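You operate a simulated robot arm through the tools that you are given. There is no shell and no other tool. Be economical: measure what you need, move in short steps, check, and stop when the job is done.

The job below is to be done with a simulated two-armed robot. You get a single attempt, and the scene is never put back.

Task
Lay the green screen's sheet, a yellow thread and then the blue screen's sheet on the white stack.
Fine: turn the reel turntable to that colour; those screens go back, the stack's green lever ends home, the yellow screen keeps its sheet.

It is judged by the outcome, as a careful person would: the job done as asked, and still so three seconds after it is handed in. It fails if anything else is knocked over, pushed out of place, dropped, spilled or broken. Flat cloth is picked up by pressing the open fingertips on it (5 to 10 N) and closing them slowly along it; thin cloth reads only 2 to 8 mm in the jaws.

Robot
Two 7-joint arms with four-finger grippers on one trunk, on a base that drives. Base frame: it is fixed to the floor where the robot stands at the start and does not move with it; the origin is under the middle of the robot, x ahead of it, y to its left, z up; the surface under the hand at the start is at about z = 78. Lengths are in cm, angles in degrees, forces in N, time in s.
The left shoulder is at the start at [4, 18.1, 131.5], the right one opposite. With the tool pointing down near the work surface each hand reaches from about 10 to 80 cm from the robot's upright axis, wherever it stands, measured 20 degrees to its own side. Places, roughly: green lever of the white stack [30, 50, 80]; reel turntable [50, 40, 80]; white stack [50, 70, 80]. Payload 3.67 kg a hand.
Tool frame (each hand has its own): the origin (TCP) lies between the finger pads and is the grasp point; the fingertips stand 2.8 cm ahead of it; z points along the fingers, y is the line along which they close. Largest opening 11.2 cm; the body of the gripper starts 7.3 cm behind the TCP.
Orientation is that of the tool frame in the base frame, as a unit quaternion [x, y, z, w]. With the fingers straight down and closing along the base's y, the tool's x points along the base's -x, its y along +y and its z along -z.

Tools
- The arms move only by the tool play_rows. It takes "left_deltas", "right_deltas" or both (then of equal length, played together; a hand with none holds still); each is a list of rows, each a list of 7 numbers: the shift along the tool's x, y, z in mm, then the turn, a rotation vector about the tool's x, y, z in degrees, then the gripper command, from -1 (fully open) to 1 (shut), values between in proportion. In form: [[tx, ty, tz, wx, wy, wz, gripper], ...]. A call has 1 to 20 rows; each row is the pose to reach, as a shift and turn from the pose commanded when the call began, along the tool's axes at that moment. Rows are played at 5 a second. More than 5 cm and 8.6 degrees between two rows, or a gripper value outside its range, and nothing of the call is played. A pose out of reach is approached as far as the arm can. The call stops where the force on the tool passes 40 N (or 10 N more than at its start, if that is more) or the arm is blocked; 0.2 s more then pass. Each finger halts on what it meets, pressing with about 24 N; the grip force reading is that of the motor and also rises with nothing between the fingers. The clock runs only during rows and for 0.2 s after the last one: add rows that repeat a pose to give the fingers time. It gives the time, the measured TCP pose, the force on the tool (base axes), the opening and the grip force at its end, in the units of the frame above (readings bear some noise), with the torque about the TCP (base axes, N m) and any sound that the robot's microphone picked up.
- Cameras (640 x 400 px; columns grow to the right, rows downward): "scene" is now at [9.8, 2.65, 153.18]; the picture's right is [0.34, -0.94, 0.00], its down [-0.62, -0.23, -0.75] and it looks along [0.71, 0.26, -0.66] (base axes); focal length 248 px, centre (320, 200). "left" rides on the left gripper at [6, 1.8, -10.4] in its tool frame; the picture's right is [-0.29, 0.96, 0.00], its down [-0.80, -0.24, -0.55] and it looks along [-0.53, -0.16, 0.83] (tool axes); focal length 234 px, centre (320, 200). "right" rides on the right gripper at [6, -1.8, -10.4] in its tool frame; the picture's right is [0.29, 0.96, 0.00], its down [-0.80, 0.24, -0.55] and it looks along [-0.53, 0.16, 0.83] (tool axes); focal length 234 px, centre (320, 200). There is no depth. A picture from a camera that has moved, and an enlarged one, comes with that camera's place and axes in the base frame and with its lens.
- capture(camera): a new picture of that camera. No time passes.
- move_column(by): slides the trunk up (or, below 0, down) by that many cm; the arms and the scene camera ride with it, the base frame stays. It gives what a move gives, with no picture.
- roll_base(legs): drives the robot by 1 to 6 legs, each [ahead, left, turn to the left] in cm, cm and degrees, along the robot's own axes; the way and the turn of a leg run together, so that a leg with both is an arc; at most 150 cm and 180 degrees a leg. The arms and the cameras ride along, it lands a little off, and it stops where it bumps. It gives what a move gives.
- turn_head(pan, tilt): turns the head with the scene camera to pan (to the left, within 86 degrees either way) and tilt (down, from -29 to 69), counted from straight ahead of the robot. It gives what a move gives.
- inspect(camera, box): a new picture of the part [left, top, right, bottom] of that camera's present view, enlarged. No time passes.
- hand_in(): hands the job in; it is judged then, once.

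Work in short steps. Places have to be worked out from the pictures, the camera data and where the tool is seen: move nearer, look again, correct. Check each grasp and each placing, and mend what went wrong. You have 120 turns and 100 pictures in all, those below and enlarged ones among them. Open the grippers and draw the arms clear of the work before you hand the job in, unless the task says otherwise; then end with one line.

The tools are called by a JSON object that holds its "fn" and its "kwargs". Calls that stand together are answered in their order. play_rows: Moves the arms, as the interface text tells. Its arguments: {"type":"object","properties":{"left_deltas":{"type":"array","items":{"type":"array","items":{"type":"number"}}},"right_deltas":{"type":"array","items":{"type":"array","items":{"type":"number"}}}},"required":[]} The other tools are called the same way: move_column (by) slides the trunk up or down; roll_base (legs) drives the base; turn_head (pan, tilt) turns the head that bears the scene camera; capture (camera) takes a picture; inspect (camera, box) takes an enlarged picture of a part of a camera's view; hand_in () hands the job in.

At the start:

```text
time_s: 0.0
left_eef_pos: [45.52, 53.23, 125.79]
left_ee_rot: [0.0, 1.0, 0.0, 0.0]
left_wrist_force: [-0.5, 0.4, -0.1]
left_ft_torque: [0.01, 0.02, -0.02]
left_gripper_width: 11.24
left_gripper_force: 0.0
right_eef_pos: [49.91, 8.98, 119.64]
right_ee_rot: [0.0, 1.0, 0.0, 0.0]
right_wrist_force: [0.7, -0.4, 0.1]
right_ft_torque: [0.0, -0.03, 0.01]
right_gripper_width: 11.2
right_gripper_force: 0.0
trunk travel left (down, up): [-43.5, 7.9]
robot x, y, heading: [0.14, 0.12, -0.0]
head pan, tilt: [19.9, 41.4]
```

scene: 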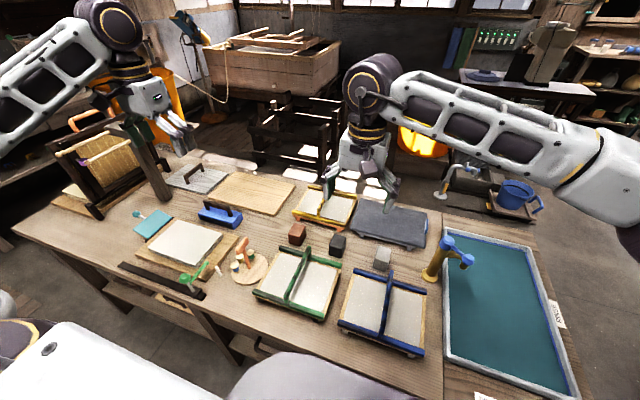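
right: 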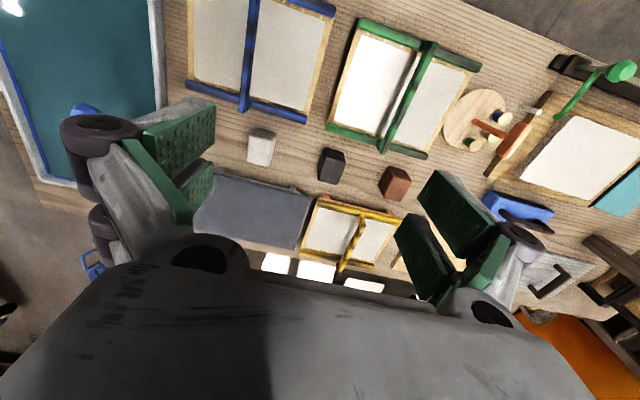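
left: 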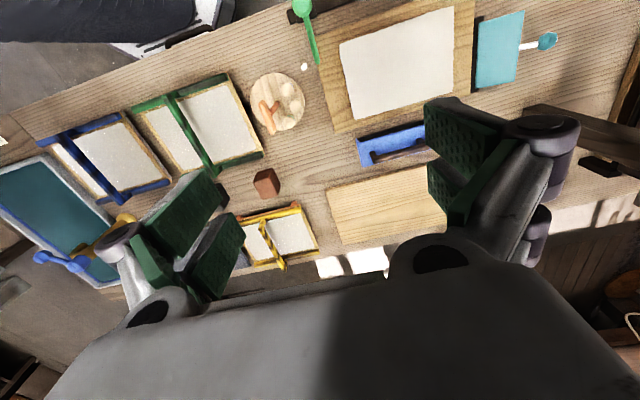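

I'll look closer at the stack, lever and turntable region, and the screens.

{"fn": "inspect", "kwargs": {"camera": "scene", "box": [100, 180, 300, 305]}}

{"fn": "inspect", "kwargs": {"camera": "left", "box": [220, 0, 460, 150]}}

{"fn": "inspect", "kwargs": {"camera": "scene", "box": [240, 180, 450, 360]}}

```text
3.20 times, centred on (200, 242) of scene
camera zoom: at [9.8, 2.65, 153.18], right [0.34, -0.94, 0.0], down [-0.62, -0.23, -0.75], along [0.71, 0.26, -0.66], focal length 794 px, centre (704, 64)
```

zoom: 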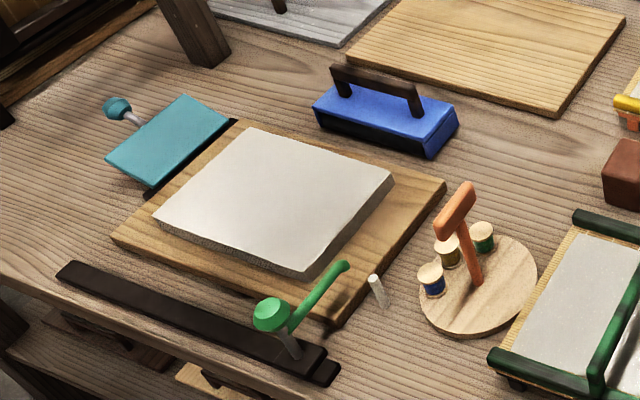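

```text
2.67 times, centred on (340, 75) of left
camera zoom: at [39.4, 55.01, 136.13], right [0.29, 0.96, 0.0], down [0.8, -0.24, 0.55], along [0.53, -0.16, -0.83], focal length 624 px, centre (267, 533)
```

zoom: 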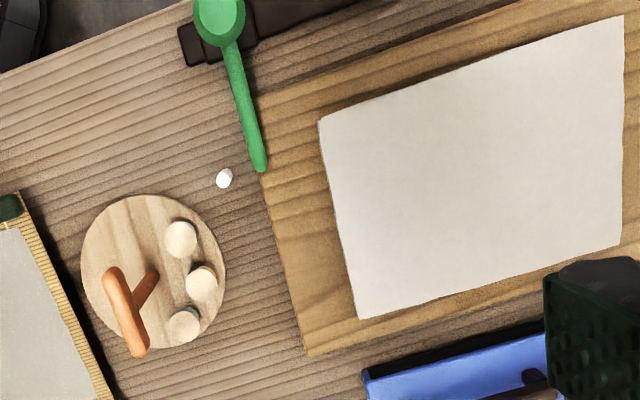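

```text
2.22 times, centred on (345, 270) of scene
camera zoom: at [9.8, 2.65, 153.18], right [0.34, -0.94, 0.0], down [-0.62, -0.23, -0.75], along [0.71, 0.26, -0.66], focal length 552 px, centre (264, 44)
```

zoom: 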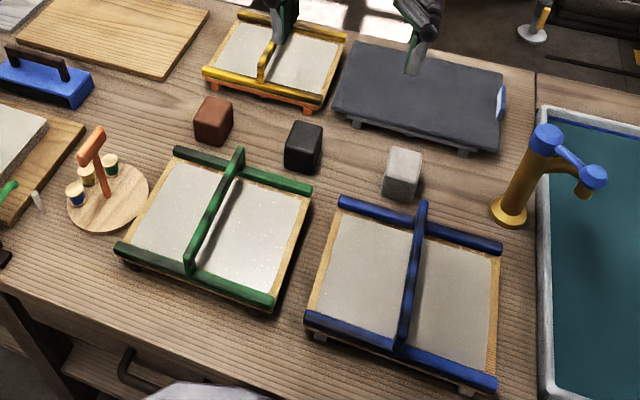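

Screens have a raised crossbar handle; the lever sits on a rail with a white peg near the turntable. I lower the trunk and bring the right hand back to view the green screen from the side.

{"fn": "move_column", "kwargs": {"by": -20}}

{"fn": "play_rows", "kwargs": {"right_deltas": [[37, 25, 0, 0, 0, 0, -1], [74, 50, 0, 0, 0, 0, -1], [111, 75, 0, 0, 0, 0, -1], [148, 100, 0, 0, 0, 0, -1], [185, 125, 0, 0, 0, 0, -1], [220, 150, 0, 0, 0, 0, -1]]}}

{"fn": "capture", "kwargs": {"camera": "right"}}

{"fn": "capture", "kwargs": {"camera": "scene"}}

```text
time_s: 2.2
left_eef_pos: [45.37, 53.08, 105.9]
left_ee_rot: [-0.001, 1.0, 0.0, 0.001]
left_wrist_force: [-0.4, -1.0, -0.7]
left_ft_torque: [0.0, 0.0, -0.02]
left_gripper_width: 11.21
left_gripper_force: 0.1
right_eef_pos: [49.93, 8.8, 99.8]
right_ee_rot: [0.001, 1.0, 0.001, 0.0]
right_wrist_force: [0.2, 0.5, -0.5]
right_ft_torque: [-0.02, -0.01, -0.01]
right_gripper_width: 11.2
right_gripper_force: 0.0
trunk travel left (down, up): [-23.5, 27.9]
robot x, y, heading: [-0.31, 0.06, -0.2]
head pan, tilt: [19.9, 41.4]
```

```text
time_s: 3.6
left_eef_pos: [45.25, 53.22, 105.66]
left_ee_rot: [-0.001, 1.0, -0.001, 0.0]
left_wrist_force: [0.3, -0.4, 0.4]
left_ft_torque: [0.0, -0.04, 0.0]
left_gripper_width: 11.2
left_gripper_force: 0.0
right_eef_pos: [28.04, 23.88, 99.54]
right_ee_rot: [0.001, 1.0, -0.002, 0.001]
right_wrist_force: [0.2, 0.3, -0.2]
right_ft_torque: [-0.01, -0.06, -0.03]
right_gripper_width: 11.2
right_gripper_force: 0.1
trunk travel left (down, up): [-23.5, 27.9]
robot x, y, heading: [-0.17, 0.16, -0.1]
head pan, tilt: [19.9, 41.4]
```

```text
93 pictures are left
camera right: at [21.95, 22.19, 109.95], right [-0.29, 0.96, 0.0], down [0.8, 0.24, 0.55], along [0.53, 0.16, -0.83], focal length 234 px, centre (320, 200)
```

right: 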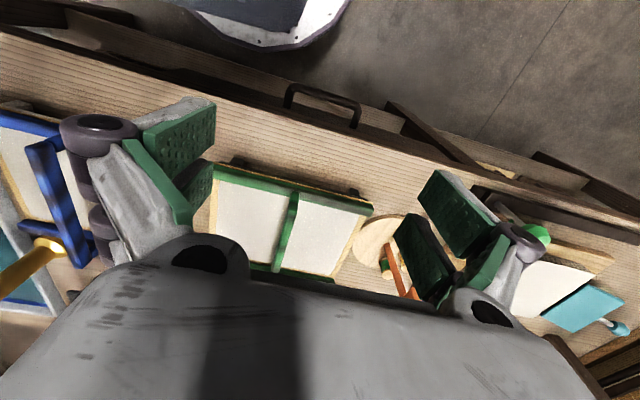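

```text
92 pictures are left
camera scene: at [9.7, 2.78, 133.21], right [0.34, -0.94, 0.0], down [-0.62, -0.23, -0.75], along [0.71, 0.26, -0.66], focal length 248 px, centre (320, 200)
```

scene: 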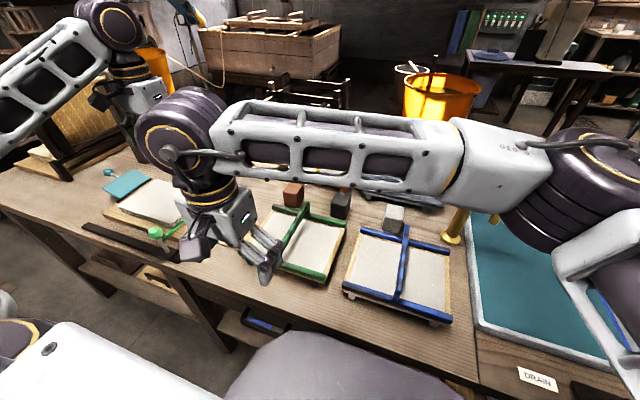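

{"fn": "inspect", "kwargs": {"camera": "scene", "box": [260, 190, 460, 330]}}

{"fn": "inspect", "kwargs": {"camera": "right", "box": [200, 150, 400, 290]}}

```text
2.86 times, centred on (360, 260) of scene
camera zoom: at [9.7, 2.78, 133.21], right [0.34, -0.94, 0.0], down [-0.62, -0.23, -0.75], along [0.71, 0.26, -0.66], focal length 709 px, centre (206, 29)
```

zoom: 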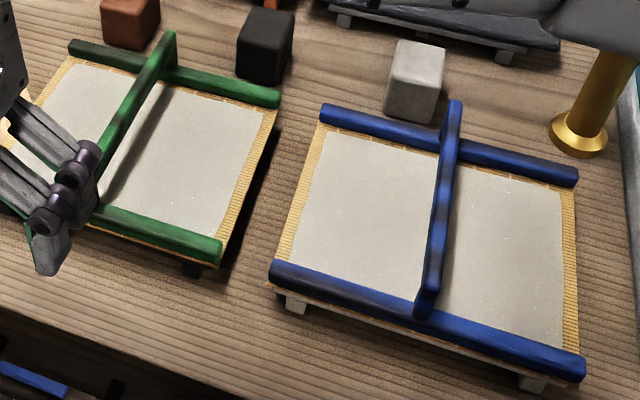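

```text
2.86 times, centred on (300, 220) of right
camera zoom: at [21.95, 22.19, 109.95], right [-0.29, 0.96, 0.0], down [0.8, 0.24, 0.55], along [0.53, 0.16, -0.83], focal length 669 px, centre (377, 143)
```

zoom: 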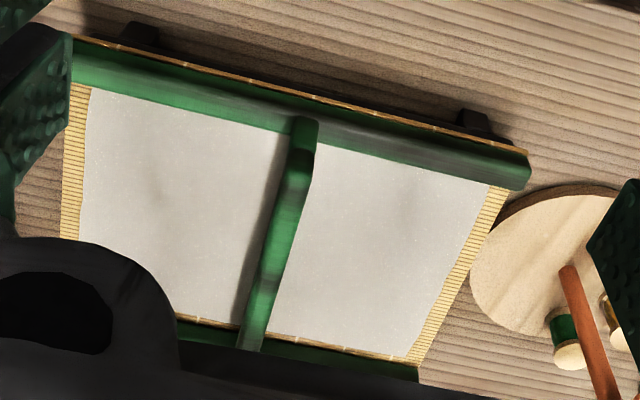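

The bars are arched top-grasp handles over the sheets. Now I look at the turntable and lever close up with the left wrist camera, moving the right hand away.

{"fn": "play_rows", "kwargs": {"left_deltas": [[40, -12, 12, 0, 0, 0, -1], [80, -25, 25, 0, 0, 0, -1], [120, -37, 37, 0, 0, 0, -1], [160, -50, 50, 0, 0, 0, -1], [160, -50, 50, 0, 0, 0, -1]], "right_deltas": [[0, -45, 0, 0, 0, 0, -1], [0, -90, 0, 0, 0, 0, -1], [0, -135, 0, 0, 0, 0, -1], [0, -180, 0, 0, 0, 0, -1], [0, -200, 0, 0, 0, 0, -1]]}}

{"fn": "capture", "kwargs": {"camera": "left"}}

{"fn": "capture", "kwargs": {"camera": "scene"}}

```text
time_s: 4.8
left_eef_pos: [29.36, 48.05, 100.82]
left_ee_rot: [0.0, 1.0, -0.001, -0.001]
left_wrist_force: [1.0, -0.1, -0.6]
left_ft_torque: [-0.03, 0.01, 0.01]
left_gripper_width: 11.21
left_gripper_force: 0.1
right_eef_pos: [28.06, 3.86, 99.68]
right_ee_rot: [-0.001, 1.0, 0.0, -0.001]
right_wrist_force: [-0.1, -0.4, -0.2]
right_ft_torque: [-0.03, 0.07, -0.01]
right_gripper_width: 11.22
right_gripper_force: 0.0
trunk travel left (down, up): [-23.5, 27.9]
robot x, y, heading: [-0.11, 0.08, 0.1]
head pan, tilt: [19.9, 41.4]
```

```text
89 pictures are left
camera left: at [23.36, 49.82, 111.16], right [0.29, 0.96, 0.0], down [0.8, -0.24, 0.55], along [0.53, -0.16, -0.83], focal length 234 px, centre (320, 200)
```

left: 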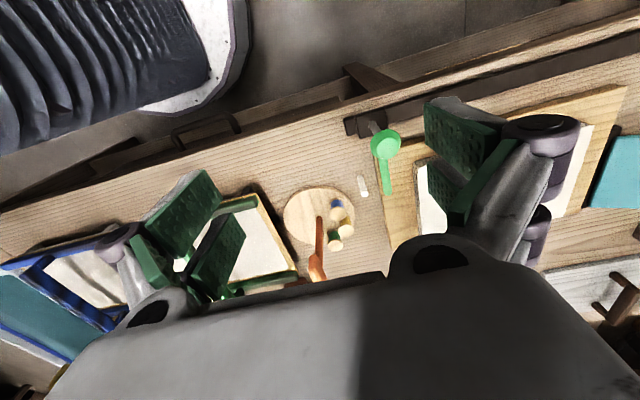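

```text
88 pictures are left
camera scene: at [9.92, 2.72, 133.2], right [0.34, -0.94, 0.0], down [-0.62, -0.23, -0.75], along [0.7, 0.26, -0.66], focal length 248 px, centre (320, 200)
```

scene: 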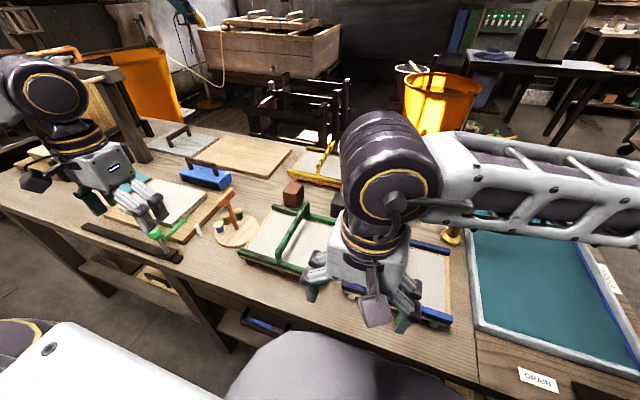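

{"fn": "inspect", "kwargs": {"camera": "left", "box": [270, 100, 420, 270]}}

{"fn": "inspect", "kwargs": {"camera": "scene", "box": [130, 170, 280, 270]}}

```text
2.35 times, centred on (345, 185) of left
camera zoom: at [23.36, 49.82, 111.16], right [0.29, 0.96, 0.0], down [0.8, -0.24, 0.55], along [0.53, -0.16, -0.83], focal length 551 px, centre (261, 235)
```

zoom: 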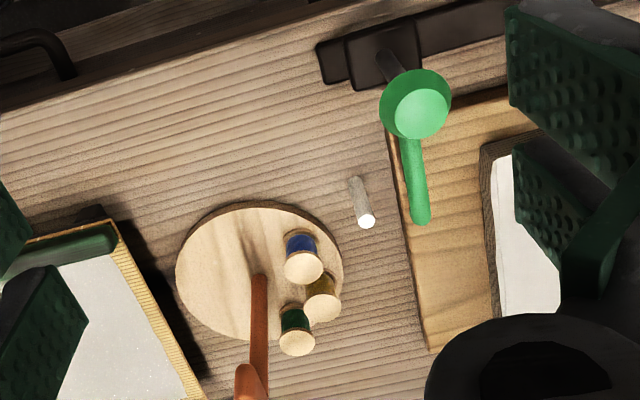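

```text
4.00 times, centred on (205, 220) of scene
camera zoom: at [9.92, 2.72, 133.2], right [0.34, -0.94, 0.0], down [-0.62, -0.23, -0.75], along [0.7, 0.26, -0.66], focal length 993 px, centre (780, 120)
```

zoom: 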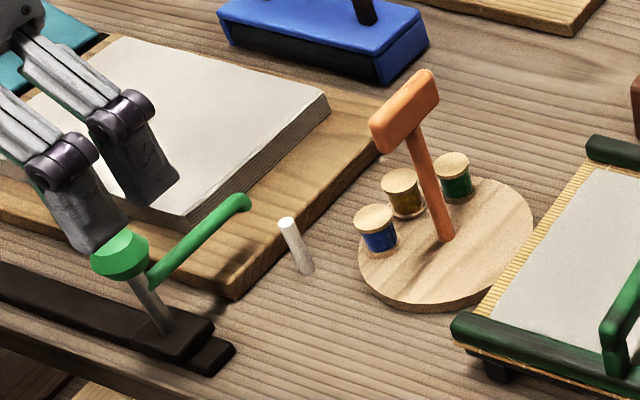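

Layout is clear: blue spool is at the peg now (~(42,51)); yellow is next to it, lever carriage on the rail at home. I drive the base left so both screens and the stack come in reach.

{"fn": "roll_base", "kwargs": {"legs": [[0, 28, 0]]}}

{"fn": "capture", "kwargs": {"camera": "scene"}}

{"fn": "capture", "kwargs": {"camera": "right"}}

```text
time_s: 6.8
left_eef_pos: [29.16, 76.52, 100.86]
left_ee_rot: [-0.001, 1.0, 0.0, 0.0]
left_wrist_force: [0.2, -0.2, -0.3]
left_ft_torque: [-0.03, -0.03, -0.01]
left_gripper_width: 11.21
left_gripper_force: 0.0
right_eef_pos: [28.0, 32.38, 99.63]
right_ee_rot: [-0.001, 1.0, 0.0, 0.0]
right_wrist_force: [0.8, -0.5, -0.2]
right_ft_torque: [-0.02, 0.0, -0.02]
right_gripper_width: 11.22
right_gripper_force: 0.1
trunk travel left (down, up): [-23.5, 27.9]
robot x, y, heading: [-0.2, 28.44, -0.2]
head pan, tilt: [19.9, 41.4]
```

```text
85 pictures are left
camera scene: at [9.75, 31.19, 133.21], right [0.34, -0.94, 0.0], down [-0.62, -0.23, -0.75], along [0.7, 0.26, -0.66], focal length 248 px, centre (320, 200)
```

scene: 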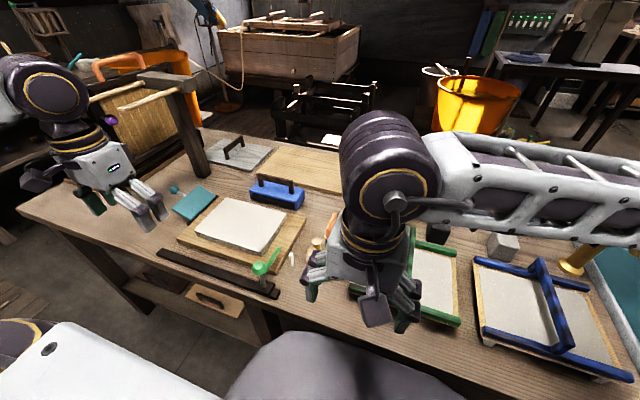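

```text
84 pictures are left
camera right: at [22.01, 30.6, 110.1], right [-0.29, 0.96, 0.0], down [0.8, 0.24, 0.55], along [0.53, 0.16, -0.83], focal length 234 px, centre (320, 200)
```

right: 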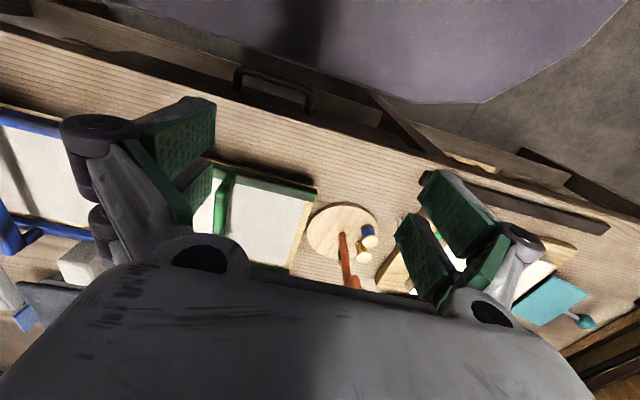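

I'll use the left hand for screens (shoulder central between green screen and stack) and send the right hand aside.

{"fn": "play_rows", "kwargs": {"left_deltas": [[0, -43, 0, 0, 0, 0, -1], [0, -86, 0, 0, 0, 0, -1], [-10, -130, 0, 0, 0, 0, -1], [-20, -173, 0, 0, 0, 0, -1], [-30, -216, 0, 0, 0, 0, -1], [-40, -260, 0, 0, 0, 0, -1], [-50, -303, 0, 0, 0, 0, -1], [-60, -346, 0, 0, 0, 0, -1], [-70, -390, 0, 0, 0, 0, -1], [-80, -433, 0, 0, 0, 0, -1], [-90, -476, 0, 0, 0, 0, -1], [-100, -520, 0, 0, 0, 0, -1], [-100, -520, 0, 0, 0, 0, -1]], "right_deltas": [[0, -45, 0, 0, 0, 0, -1], [0, -90, 0, 0, 0, 0, -1], [0, -135, 0, 0, 0, 0, -1], [0, -180, 0, 0, 0, 0, -1], [0, -225, 0, 0, 0, 0, -1], [0, -270, 0, 0, 0, 0, -1], [0, -315, 0, 0, 0, 0, -1], [0, -360, 0, 0, 0, 0, -1], [0, -405, 0, 0, 0, 0, -1], [0, -450, 0, 0, 0, 0, -1], [0, -450, 0, 0, 0, 0, -1], [0, -450, 0, 0, 0, 0, -1], [0, -450, 0, 0, 0, 0, -1]]}}

{"fn": "capture", "kwargs": {"camera": "left"}}

{"fn": "capture", "kwargs": {"camera": "scene"}}

```text
time_s: 9.6
left_eef_pos: [39.45, 24.39, 100.83]
left_ee_rot: [-0.001, 1.0, 0.0, 0.0]
left_wrist_force: [-0.6, 0.7, 0.8]
left_ft_torque: [0.0, 0.02, 0.01]
left_gripper_width: 11.2
left_gripper_force: 0.1
right_eef_pos: [28.0, -12.6, 99.64]
right_ee_rot: [-0.001, 1.0, 0.0, 0.0]
right_wrist_force: [-0.7, 0.5, 0.6]
right_ft_torque: [-0.02, 0.0, -0.01]
right_gripper_width: 11.2
right_gripper_force: 0.2
right hand out of reach, approached as far as the arm can: row 4, 5, 6, 7, 8, 9
trunk travel left (down, up): [-23.5, 27.9]
robot x, y, heading: [0.12, 28.56, 0.4]
head pan, tilt: [19.9, 41.4]
```

```text
83 pictures are left
camera left: at [33.41, 26.18, 111.26], right [0.29, 0.96, 0.0], down [0.8, -0.24, 0.55], along [0.53, -0.16, -0.83], focal length 234 px, centre (320, 200)
```

left: 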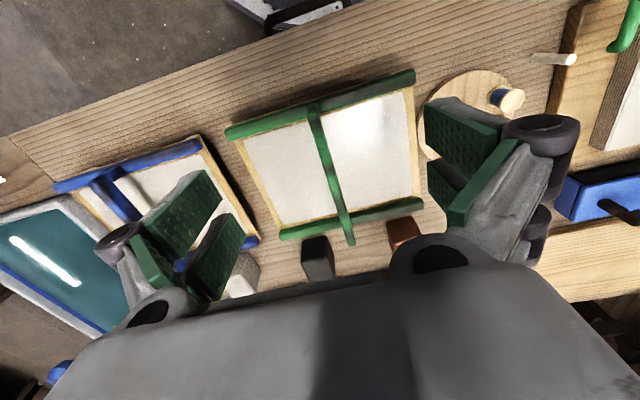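

```text
82 pictures are left
camera scene: at [9.73, 31.19, 133.21], right [0.34, -0.94, 0.0], down [-0.62, -0.23, -0.75], along [0.7, 0.26, -0.66], focal length 248 px, centre (320, 200)
```

scene: 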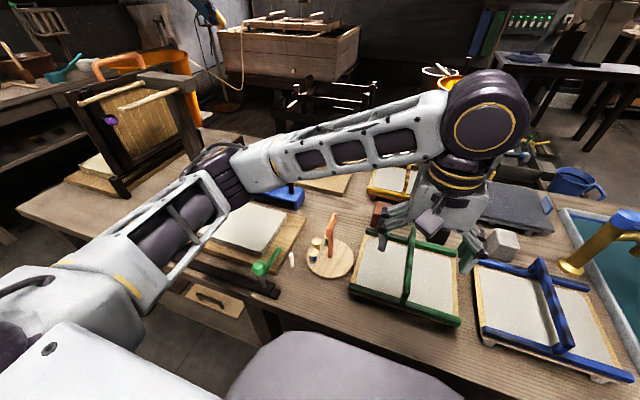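

The green bar runs along x at y≈23.5, centred x≈49. I go above it at z≈90 and check.

{"fn": "play_rows", "kwargs": {"left_deltas": [[-48, -4, 0, 0, 0, 0, -0.5], [-96, -8, 10, 0, 0, 0, -0.5], [-96, -8, 55, 0, 0, 0, -0.5], [-96, -8, 100, 0, 0, 0, -0.5], [-96, -8, 108, 0, 0, 0, -0.5], [-96, -8, 108, 0, 0, 0, -0.5]]}}

{"fn": "inspect", "kwargs": {"camera": "scene", "box": [320, 160, 520, 340]}}

{"fn": "capture", "kwargs": {"camera": "left"}}

```text
time_s: 11.0
left_eef_pos: [49.07, 23.62, 90.2]
left_ee_rot: [-0.001, 1.0, 0.001, 0.0]
left_wrist_force: [-0.9, -0.2, 0.1]
left_ft_torque: [0.04, 0.02, 0.01]
left_gripper_width: 8.37
left_gripper_force: 0.0
right_eef_pos: [28.0, -12.74, 99.52]
right_ee_rot: [-0.002, 1.0, 0.0, 0.0]
right_wrist_force: [-0.2, 0.4, -0.1]
right_ft_torque: [0.02, 0.02, -0.03]
right_gripper_width: 11.18
right_gripper_force: 0.0
trunk travel left (down, up): [-23.5, 27.9]
robot x, y, heading: [-0.1, 28.51, 0.1]
head pan, tilt: [19.9, 41.4]
```

```text
2.22 times, centred on (420, 250) of scene
camera zoom: at [9.77, 31.09, 133.21], right [0.34, -0.94, 0.0], down [-0.62, -0.23, -0.75], along [0.7, 0.26, -0.66], focal length 552 px, centre (98, 89)
```

zoom: 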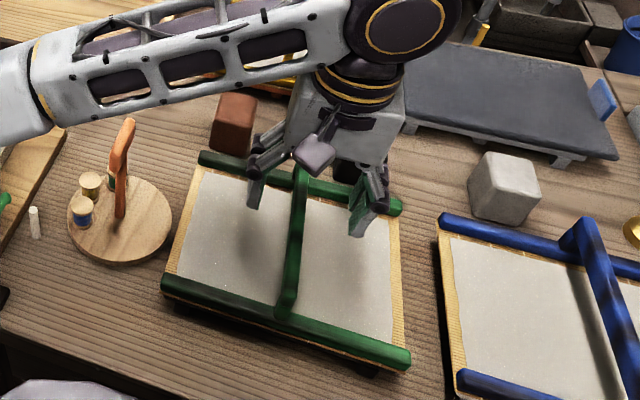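

```text
80 pictures are left
camera left: at [42.94, 25.34, 100.53], right [0.29, 0.96, 0.0], down [0.8, -0.24, 0.55], along [0.53, -0.16, -0.83], focal length 234 px, centre (320, 200)
```

left: 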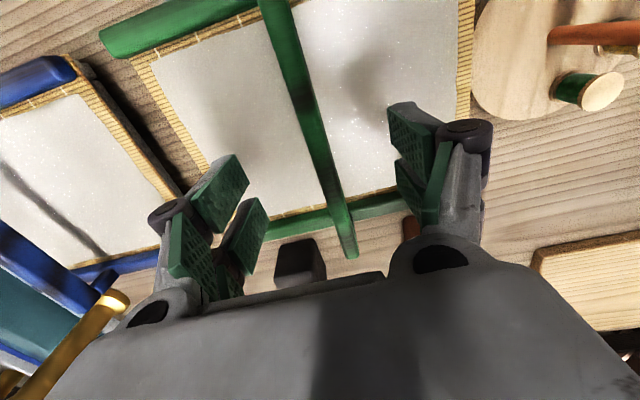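

Bar is centred between the fingers; descend to about z=84 and check force.

{"fn": "play_rows", "kwargs": {"left_deltas": [[0, 0, 30, 0, 0, 0, -0.5], [0, 0, 50, 0, 0, 0, -0.5], [0, 0, 60, 0, 0, 0, -0.5], [0, 0, 62, 0, 0, 0, -0.5]]}}

{"fn": "inspect", "kwargs": {"camera": "scene", "box": [360, 190, 500, 300]}}

```text
time_s: 12.0
left_eef_pos: [48.95, 23.52, 83.91]
left_ee_rot: [-0.002, 1.0, 0.001, 0.0]
left_wrist_force: [0.4, 0.1, 0.3]
left_ft_torque: [0.0, 0.04, -0.01]
left_gripper_width: 8.4
left_gripper_force: 0.1
right_eef_pos: [28.09, -12.69, 99.49]
right_ee_rot: [-0.001, 1.0, 0.0, 0.0]
right_wrist_force: [0.5, 0.3, -0.3]
right_ft_torque: [0.01, -0.01, -0.02]
right_gripper_width: 11.21
right_gripper_force: 0.0
trunk travel left (down, up): [-23.5, 27.9]
robot x, y, heading: [-0.25, 28.27, 0.1]
head pan, tilt: [19.9, 41.4]
```

```text
3.64 times, centred on (430, 245) of scene
camera zoom: at [9.75, 31.08, 133.21], right [0.34, -0.94, 0.0], down [-0.62, -0.23, -0.75], along [0.7, 0.26, -0.66], focal length 903 px, centre (-80, 36)
```

zoom: 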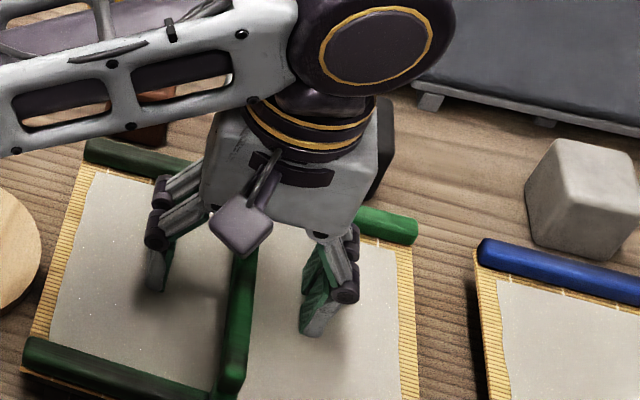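

Fingers flank the bar, tips close above the sheet with no contact. I close gently.

{"fn": "play_rows", "kwargs": {"left_deltas": [[0, 0, 0, 0, 0, 0, 0], [0, 0, 0, 0, 0, 0, 0.5], [0, 0, 0, 0, 0, 0, 1], [0, 0, 0, 0, 0, 0, 1], [0, 0, 0, 0, 0, 0, 1], [0, 0, 0, 0, 0, 0, 1]]}}

{"fn": "play_rows", "kwargs": {"left_deltas": [[0, 0, -20, 0, 0, 0, 1], [0, 0, -50, 0, 0, 0, 1], [0, 0, -90, 0, 0, 0, 1], [0, 0, -130, 0, 0, 0, 1], [0, 0, -130, 0, 0, 0, 1]]}}

{"fn": "capture", "kwargs": {"camera": "scene"}}

{"fn": "capture", "kwargs": {"camera": "right"}}

```text
time_s: 13.4
left_eef_pos: [48.91, 23.61, 84.28]
left_ee_rot: [-0.002, 1.0, -0.001, 0.002]
left_wrist_force: [5.5, 7.3, 37.7]
left_ft_torque: [-0.07, 0.21, -0.18]
left_gripper_width: 0.98
left_gripper_force: 24.7
right_eef_pos: [27.77, -12.73, 99.66]
right_ee_rot: [-0.001, 1.0, 0.0, 0.001]
right_wrist_force: [0.0, 0.0, 0.4]
right_ft_torque: [0.01, -0.03, 0.01]
right_gripper_width: 11.22
right_gripper_force: 0.0
trunk travel left (down, up): [-23.5, 27.9]
robot x, y, heading: [-0.22, 28.56, 0.2]
head pan, tilt: [19.9, 41.4]
```

```text
time_s: 14.6
left_eef_pos: [48.74, 23.39, 96.78]
left_ee_rot: [-0.001, 1.0, 0.0, -0.001]
left_wrist_force: [0.2, 0.9, -0.6]
left_ft_torque: [-0.02, 0.0, -0.03]
left_gripper_width: 0.99
left_gripper_force: 24.2
right_eef_pos: [28.09, -12.7, 99.49]
right_ee_rot: [-0.001, 1.0, 0.0, -0.001]
right_wrist_force: [0.0, 0.6, -0.2]
right_ft_torque: [0.0, 0.04, 0.01]
right_gripper_width: 11.2
right_gripper_force: 0.0
trunk travel left (down, up): [-23.5, 27.9]
robot x, y, heading: [-0.13, 28.34, 0.3]
head pan, tilt: [19.9, 41.4]
```

```text
78 pictures are left
camera scene: at [9.81, 31.1, 133.2], right [0.34, -0.94, 0.0], down [-0.62, -0.23, -0.75], along [0.7, 0.26, -0.66], focal length 248 px, centre (320, 200)
```

scene: 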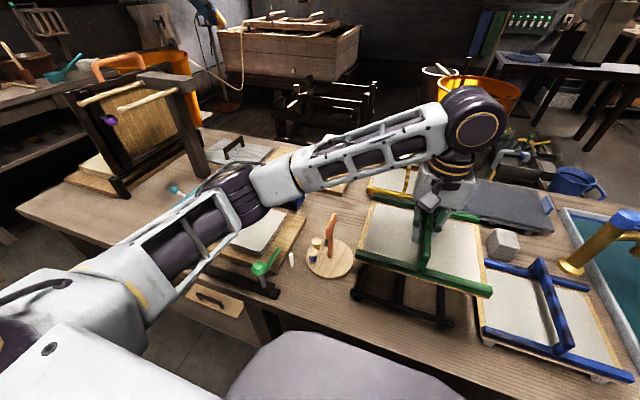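

```text
77 pictures are left
camera right: at [22.12, -14.49, 109.97], right [-0.29, 0.96, 0.0], down [0.8, 0.24, 0.55], along [0.53, 0.16, -0.83], focal length 234 px, centre (320, 200)
```

right: 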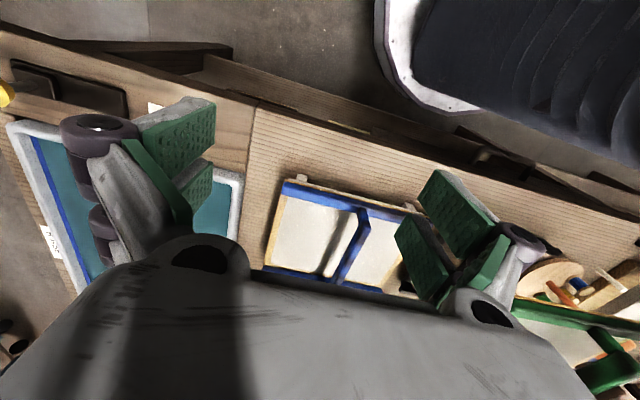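

The screen is lifted, leaving its stand. I inspect the sheet and the screen's structure.

{"fn": "inspect", "kwargs": {"camera": "scene", "box": [330, 170, 510, 340]}}

{"fn": "capture", "kwargs": {"camera": "left"}}

```text
2.35 times, centred on (420, 255) of scene
camera zoom: at [9.81, 31.1, 133.2], right [0.34, -0.94, 0.0], down [-0.62, -0.23, -0.75], along [0.7, 0.26, -0.66], focal length 584 px, centre (85, 71)
```

zoom: 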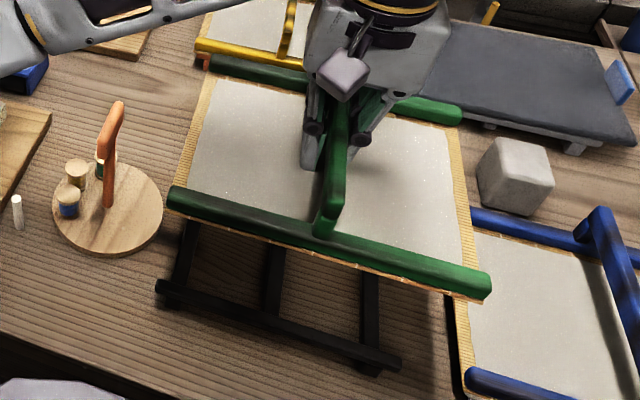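

```text
75 pictures are left
camera left: at [42.65, 25.21, 107.17], right [0.29, 0.96, 0.0], down [0.8, -0.24, 0.55], along [0.53, -0.16, -0.83], focal length 234 px, centre (320, 200)
```

left: 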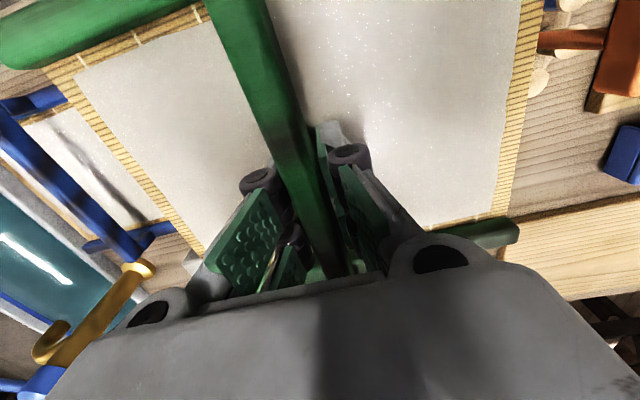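

Stack spans about x 40.7–55.6, y 58.4–80, top z≈81.5, axis-aligned. I raise to clear the T handle (z≈92) and carry the screen over the stack.

{"fn": "play_rows", "kwargs": {"left_deltas": [[0, 20, -45, 0, 0, 0, 1], [0, 50, -85, 0, 0, 0, 1], [0, 90, -90, 0, 0, 0, 1], [1, 130, -90, 0, 0, 0, 1], [2, 170, -90, 0, 0, 0, 1], [3, 210, -90, 0, 0, 0, 1], [4, 250, -90, 0, 0, 0, 1], [5, 290, -90, 0, 0, 0, 1], [6, 330, -90, 0, 0, 0, 1], [7, 370, -90, 0, 0, 0, 1], [7, 410, -90, 0, 0, 0, 1], [7, 440, -90, 0, 0, 0, 1], [7, 458, -90, 0, 0, 0, 1], [7, 458, -90, 0, 0, 0, 1], [7, 458, -90, 0, 0, 0, 1]]}}

{"fn": "capture", "kwargs": {"camera": "scene"}}

{"fn": "capture", "kwargs": {"camera": "left"}}

```text
time_s: 17.8
left_eef_pos: [48.17, 69.59, 105.9]
left_ee_rot: [0.0, 1.0, 0.0, 0.0]
left_wrist_force: [-0.4, -0.2, -1.1]
left_ft_torque: [0.0, -0.01, 0.01]
left_gripper_width: 0.96
left_gripper_force: 23.8
right_eef_pos: [28.07, -12.61, 99.56]
right_ee_rot: [-0.001, 1.0, 0.0, 0.0]
right_wrist_force: [-0.1, -0.8, -0.5]
right_ft_torque: [-0.01, -0.03, 0.0]
right_gripper_width: 11.22
right_gripper_force: 0.1
trunk travel left (down, up): [-23.5, 27.9]
robot x, y, heading: [-0.21, 29.11, 0.2]
head pan, tilt: [19.9, 41.4]
```

```text
74 pictures are left
camera scene: at [9.75, 31.12, 133.21], right [0.34, -0.94, 0.0], down [-0.62, -0.23, -0.75], along [0.7, 0.26, -0.66], focal length 248 px, centre (320, 200)
```

scene: 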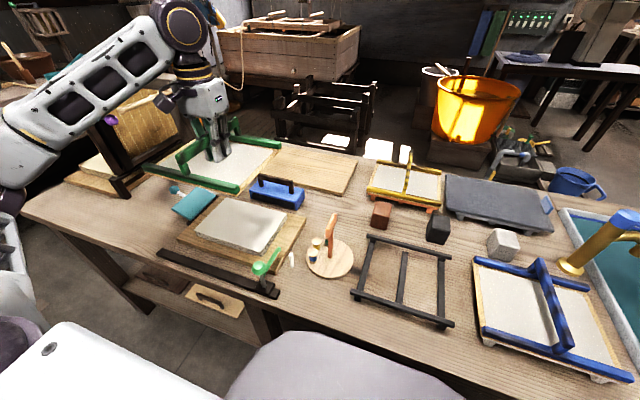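

```text
73 pictures are left
camera left: at [42.09, 71.48, 116.38], right [0.29, 0.96, 0.0], down [0.8, -0.24, 0.55], along [0.53, -0.16, -0.83], focal length 234 px, centre (320, 200)
```

left: 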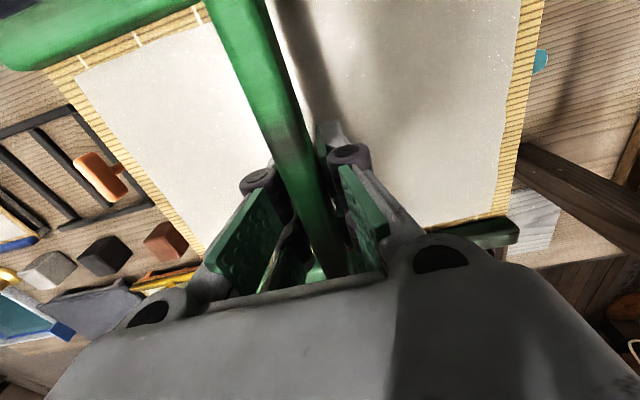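

Screen hangs level over the stack with the sheet aligned. Lowering to just above, then slowly to contact.

{"fn": "play_rows", "kwargs": {"left_deltas": [[0, -2, 40, 0, 0, 0, 1], [0, -3, 80, 0, 0, 0, 1], [0, -3, 120, 0, 0, 0, 1], [0, -3, 150, 0, 0, 0, 1], [0, -3, 170, 0, 0, 0, 1], [0, -3, 178, 0, 0, 0, 1], [0, -3, 178, 0, 0, 0, 1]]}}

{"fn": "inspect", "kwargs": {"camera": "scene", "box": [130, 120, 330, 310]}}

```text
time_s: 19.4
left_eef_pos: [48.12, 69.36, 88.19]
left_ee_rot: [0.0, 1.0, 0.0, 0.0]
left_wrist_force: [0.4, -0.1, -0.6]
left_ft_torque: [0.01, -0.02, -0.03]
left_gripper_width: 0.96
left_gripper_force: 23.8
right_eef_pos: [28.04, -12.73, 99.62]
right_ee_rot: [-0.002, 1.0, 0.001, 0.0]
right_wrist_force: [0.1, 0.0, -0.2]
right_ft_torque: [0.01, 0.0, -0.01]
right_gripper_width: 11.19
right_gripper_force: 0.0
trunk travel left (down, up): [-23.5, 27.9]
robot x, y, heading: [-0.21, 28.37, -0.1]
head pan, tilt: [19.9, 41.4]
```

```text
2.11 times, centred on (230, 215) of scene
camera zoom: at [9.75, 31.1, 133.21], right [0.34, -0.94, 0.0], down [-0.62, -0.23, -0.75], along [0.7, 0.26, -0.66], focal length 523 px, centre (510, 168)
```

zoom: 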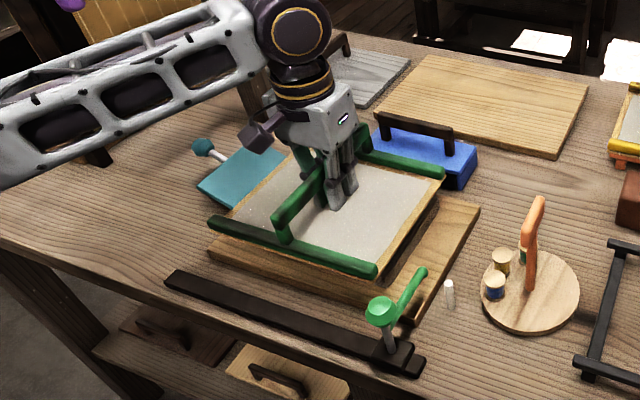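

Clear all round. Lower slowly until contact.

{"fn": "play_rows", "kwargs": {"left_deltas": [[0, 0, 6, 0, 0, 0, 1], [0, 0, 12, 0, 0, 0, 1], [0, 0, 18, 0, 0, 0, 1], [0, 0, 22, 0, 0, 0, 1]]}}

```text
time_s: 20.4
left_eef_pos: [48.17, 69.03, 85.87]
left_ee_rot: [-0.001, 1.0, 0.0, 0.0]
left_wrist_force: [0.6, 0.3, -2.0]
left_ft_torque: [-0.02, 0.01, 0.0]
left_gripper_width: 0.96
left_gripper_force: 24.5
right_eef_pos: [28.14, -12.74, 99.66]
right_ee_rot: [-0.001, 1.0, 0.0, 0.0]
right_wrist_force: [0.1, -0.1, -0.2]
right_ft_torque: [0.01, -0.01, 0.01]
right_gripper_width: 11.21
right_gripper_force: 0.0
trunk travel left (down, up): [-23.5, 27.9]
robot x, y, heading: [0.04, 28.61, -0.1]
head pan, tilt: [19.9, 41.4]
```

{"fn": "play_rows", "kwargs": {"left_deltas": [[0, 2, 3, 0, 0, 0, 1], [0, 2, 6, 0, 0, 0, 1], [0, 2, 8, 0, 0, 0, 1], [0, 2, 8, 0, 0, 0, 1]]}}

{"fn": "inspect", "kwargs": {"camera": "scene", "box": [180, 170, 300, 270]}}

```text
time_s: 21.4
left_eef_pos: [48.0, 69.36, 85.39]
left_ee_rot: [-0.002, 1.0, 0.001, 0.004]
left_wrist_force: [1.7, 7.8, 26.8]
left_ft_torque: [-0.14, 0.68, -0.08]
left_gripper_width: 1.0
left_gripper_force: 24.0
right_eef_pos: [28.0, -12.75, 99.58]
right_ee_rot: [-0.001, 1.0, -0.001, 0.001]
right_wrist_force: [0.2, -0.4, 0.8]
right_ft_torque: [-0.04, 0.02, -0.02]
right_gripper_width: 11.18
right_gripper_force: 0.1
trunk travel left (down, up): [-23.5, 27.9]
robot x, y, heading: [0.05, 28.36, 0.1]
head pan, tilt: [19.9, 41.4]
```

```text
4.00 times, centred on (240, 220) of scene
camera zoom: at [9.58, 31.02, 133.24], right [0.34, -0.94, 0.0], down [-0.62, -0.23, -0.75], along [0.71, 0.26, -0.66], focal length 993 px, centre (640, 120)
```

zoom: 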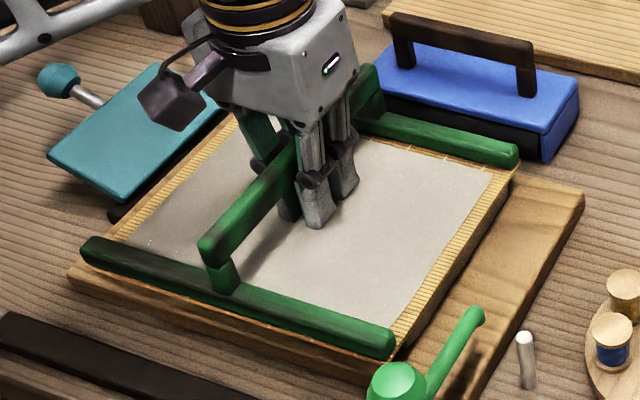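

Pressed on the stack with ~27 N. I lift and see whether the sheet stays.

{"fn": "play_rows", "kwargs": {"left_deltas": [[0, 0, -10, 0, 0, 0, 1], [0, 0, -30, 0, 0, 0, 1], [0, 0, -60, 0, 0, 0, 1], [0, 0, -100, 0, 0, 0, 1], [0, 0, -140, 0, 0, 0, 1], [0, 0, -180, 0, 0, 0, 1], [0, 0, -200, 0, 0, 0, 1]]}}

{"fn": "inspect", "kwargs": {"camera": "scene", "box": [130, 100, 330, 310]}}

```text
time_s: 23.0
left_eef_pos: [48.17, 69.32, 105.31]
left_ee_rot: [-0.002, 1.0, 0.001, -0.001]
left_wrist_force: [-0.8, -0.8, -1.2]
left_ft_torque: [0.02, -0.03, -0.02]
left_gripper_width: 0.97
left_gripper_force: 23.9
right_eef_pos: [28.03, -12.78, 99.52]
right_ee_rot: [0.0, 1.0, 0.0, 0.0]
right_wrist_force: [-0.6, 0.2, -0.6]
right_ft_torque: [0.0, -0.04, 0.0]
right_gripper_width: 11.21
right_gripper_force: 0.1
trunk travel left (down, up): [-23.5, 27.9]
robot x, y, heading: [-0.12, 28.65, -0.3]
head pan, tilt: [19.9, 41.4]
```

```text
1.90 times, centred on (230, 205) of scene
camera zoom: at [9.69, 31.02, 133.24], right [0.34, -0.94, 0.0], down [-0.62, -0.23, -0.75], along [0.71, 0.26, -0.66], focal length 473 px, centre (491, 190)
```

zoom: 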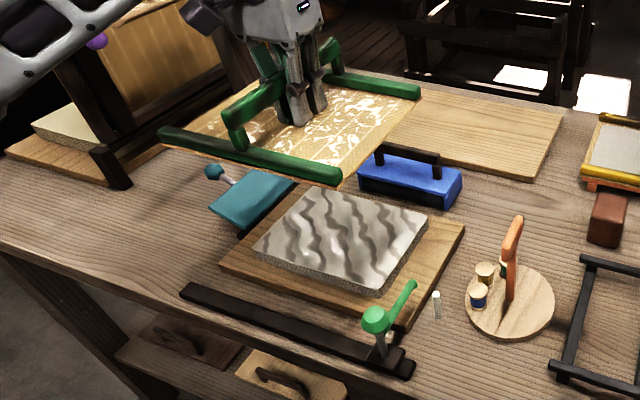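

The sheet transferred, but it looks wavy; I look closer.

{"fn": "inspect", "kwargs": {"camera": "scene", "box": [200, 190, 290, 260]}}

{"fn": "inspect", "kwargs": {"camera": "scene", "box": [170, 100, 290, 200]}}

{"fn": "capture", "kwargs": {"camera": "left"}}

```text
5.71 times, centred on (245, 225) of scene
camera zoom: at [9.69, 31.02, 133.24], right [0.34, -0.94, 0.0], down [-0.62, -0.23, -0.75], along [0.71, 0.26, -0.66], focal length 1419 px, centre (749, 57)
```

zoom: 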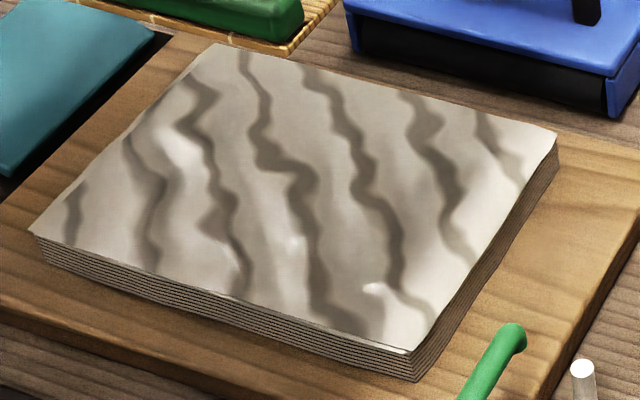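

```text
4.00 times, centred on (230, 150) of scene
camera zoom: at [9.69, 31.02, 133.24], right [0.34, -0.94, 0.0], down [-0.62, -0.23, -0.75], along [0.71, 0.26, -0.66], focal length 993 px, centre (680, 400)
```

zoom: 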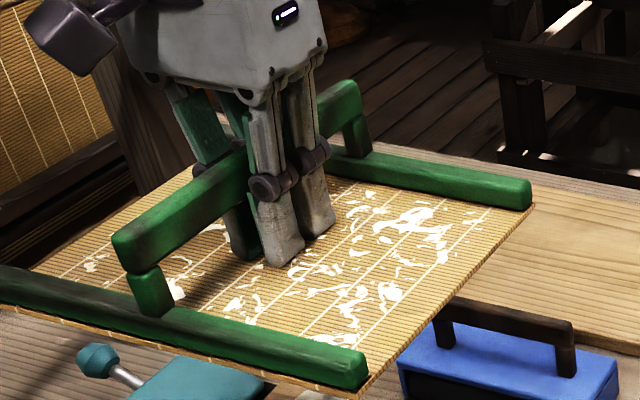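

```text
67 pictures are left
camera left: at [42.09, 71.13, 115.62], right [0.29, 0.96, 0.0], down [0.8, -0.24, 0.55], along [0.53, -0.16, -0.83], focal length 234 px, centre (320, 200)
```

left: 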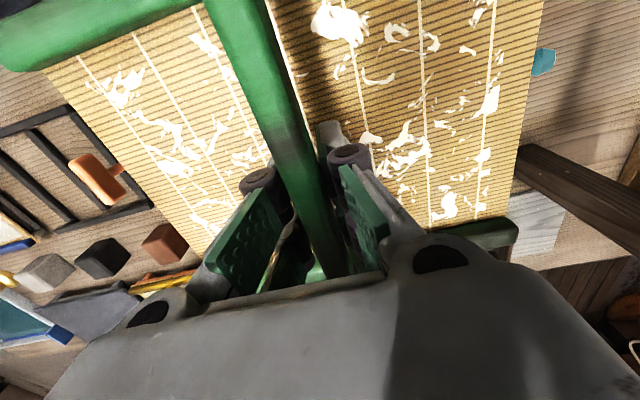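

{"fn": "inspect", "kwargs": {"camera": "scene", "box": [240, 165, 310, 215]}}

{"fn": "inspect", "kwargs": {"camera": "scene", "box": [200, 120, 360, 220]}}

```text
8.00 times, centred on (275, 190) of scene
camera zoom: at [9.69, 31.02, 133.24], right [0.34, -0.94, 0.0], down [-0.62, -0.23, -0.75], along [0.71, 0.26, -0.66], focal length 1986 px, centre (680, 280)
```

zoom: 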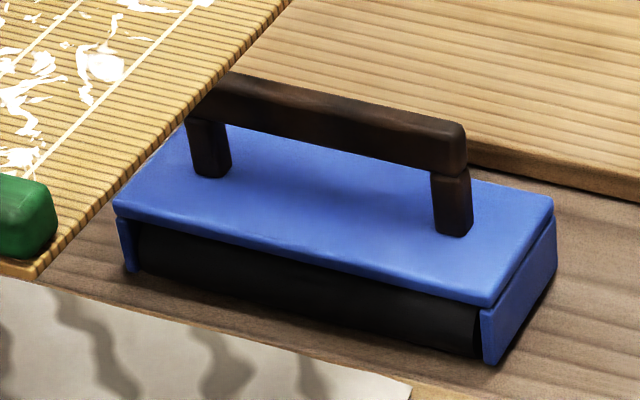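

```text
4.00 times, centred on (280, 170) of scene
camera zoom: at [9.69, 31.02, 133.24], right [0.34, -0.94, 0.0], down [-0.62, -0.23, -0.75], along [0.71, 0.26, -0.66], focal length 993 px, centre (480, 320)
```

zoom: 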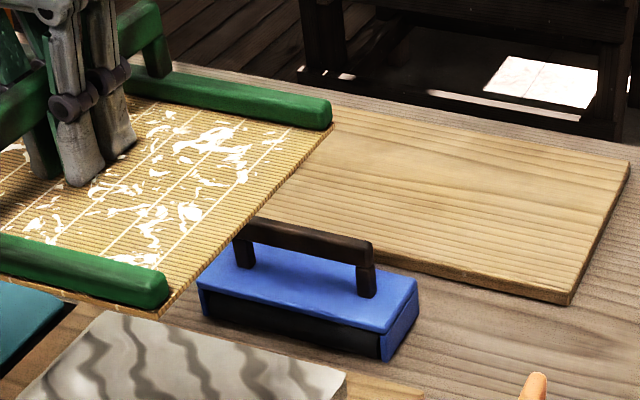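

The blue tool is a roller, which could smooth the wavy sheet. First I return the green screen to its stand.

{"fn": "play_rows", "kwargs": {"left_deltas": [[0, -40, 0, 0, 0, 0, 1], [0, -80, 0, 0, 0, 0, 1], [-1, -120, 0, 0, 0, 0, 1], [-2, -160, 0, 0, 0, 0, 1], [-3, -200, 0, 0, 0, 0, 1], [-4, -240, 0, 0, 0, 0, 1], [-5, -280, 0, 0, 0, 0, 1], [-6, -320, 0, 0, 0, 0, 1], [-7, -360, 0, 0, 0, 0, 1], [-7, -400, 0, 0, 0, 0, 1], [-7, -440, 0, 0, 0, 0, 1], [-7, -457, 20, 0, 0, 0, 1], [-7, -457, 60, 0, 0, 0, 1], [-7, -457, 100, 0, 0, 0, 1], [-7, -457, 140, 0, 0, 0, 1], [-7, -457, 170, 0, 0, 0, 1], [-7, -457, 185, 0, 0, 0, 1], [-7, -457, 185, 0, 0, 0, 1]]}}

{"fn": "inspect", "kwargs": {"camera": "scene", "box": [330, 180, 490, 340]}}

{"fn": "inspect", "kwargs": {"camera": "scene", "box": [180, 170, 340, 300]}}

```text
time_s: 26.8
left_eef_pos: [48.9, 23.46, 86.54]
left_ee_rot: [-0.001, 1.0, 0.0, 0.0]
left_wrist_force: [-0.3, -0.4, -0.8]
left_ft_torque: [0.0, -0.05, 0.04]
left_gripper_width: 0.99
left_gripper_force: 23.9
right_eef_pos: [28.02, -12.76, 99.62]
right_ee_rot: [0.0, 1.0, 0.0, 0.0]
right_wrist_force: [0.2, -0.5, -0.1]
right_ft_torque: [0.0, 0.01, 0.03]
right_gripper_width: 11.2
right_gripper_force: 0.0
trunk travel left (down, up): [-23.5, 27.9]
robot x, y, heading: [-0.18, 28.3, 0.3]
head pan, tilt: [19.9, 41.4]
```

```text
2.50 times, centred on (410, 260) of scene
camera zoom: at [9.75, 31.08, 133.21], right [0.34, -0.94, 0.0], down [-0.62, -0.23, -0.75], along [0.7, 0.26, -0.66], focal length 621 px, centre (95, 50)
```

zoom: 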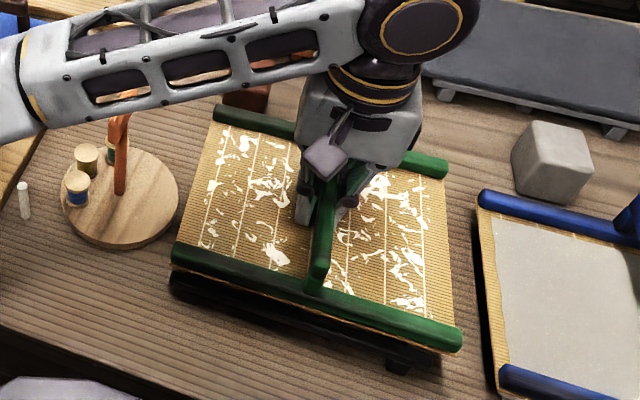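

```text
3.08 times, centred on (260, 235) of scene
camera zoom: at [9.75, 31.08, 133.21], right [0.34, -0.94, 0.0], down [-0.62, -0.23, -0.75], along [0.7, 0.26, -0.66], focal length 764 px, centre (505, 92)
```

zoom: 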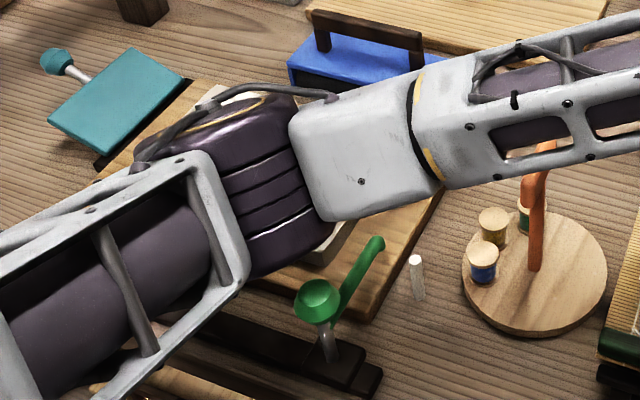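

Aligned over its stand; lower until it rests.

{"fn": "play_rows", "kwargs": {"left_deltas": [[0, 0, 8, 0, 0, 0, 1], [0, 0, 15, 0, 0, 0, 1], [0, 0, 20, 0, 0, 0, 1], [0, 0, 23, 0, 0, 0, 1], [0, 0, 23, 0, 0, 0, 1]]}}

```text
time_s: 28.0
left_eef_pos: [48.92, 23.59, 84.32]
left_ee_rot: [-0.002, 1.0, 0.001, 0.0]
left_wrist_force: [0.1, -0.1, -0.7]
left_ft_torque: [0.0, 0.01, 0.0]
left_gripper_width: 0.97
left_gripper_force: 23.4
right_eef_pos: [28.05, -12.7, 99.53]
right_ee_rot: [-0.001, 1.0, 0.0, 0.0]
right_wrist_force: [0.2, -0.6, -0.1]
right_ft_torque: [0.0, -0.01, 0.0]
right_gripper_width: 11.18
right_gripper_force: 0.2
trunk travel left (down, up): [-23.5, 27.9]
robot x, y, heading: [-0.29, 28.89, 0.2]
head pan, tilt: [19.9, 41.4]
```

{"fn": "play_rows", "kwargs": {"left_deltas": [[0, 0, 1, 0, 0, 0, 1], [0, 0, 2, 0, 0, 0, 1], [0, 0, 2.5, 0, 0, 0, 1]]}}

```text
time_s: 28.8
left_eef_pos: [48.83, 23.67, 84.23]
left_ee_rot: [-0.001, 1.0, 0.0, 0.001]
left_wrist_force: [-1.5, -3.7, 7.6]
left_ft_torque: [0.0, 0.13, 0.06]
left_gripper_width: 0.99
left_gripper_force: 23.8
right_eef_pos: [28.1, -12.67, 99.59]
right_ee_rot: [-0.001, 1.0, 0.0, -0.001]
right_wrist_force: [-0.2, -0.2, 0.7]
right_ft_torque: [0.02, 0.01, -0.01]
right_gripper_width: 11.18
right_gripper_force: 0.1
trunk travel left (down, up): [-23.5, 27.9]
robot x, y, heading: [0.13, 28.6, -0.1]
head pan, tilt: [19.9, 41.4]
```

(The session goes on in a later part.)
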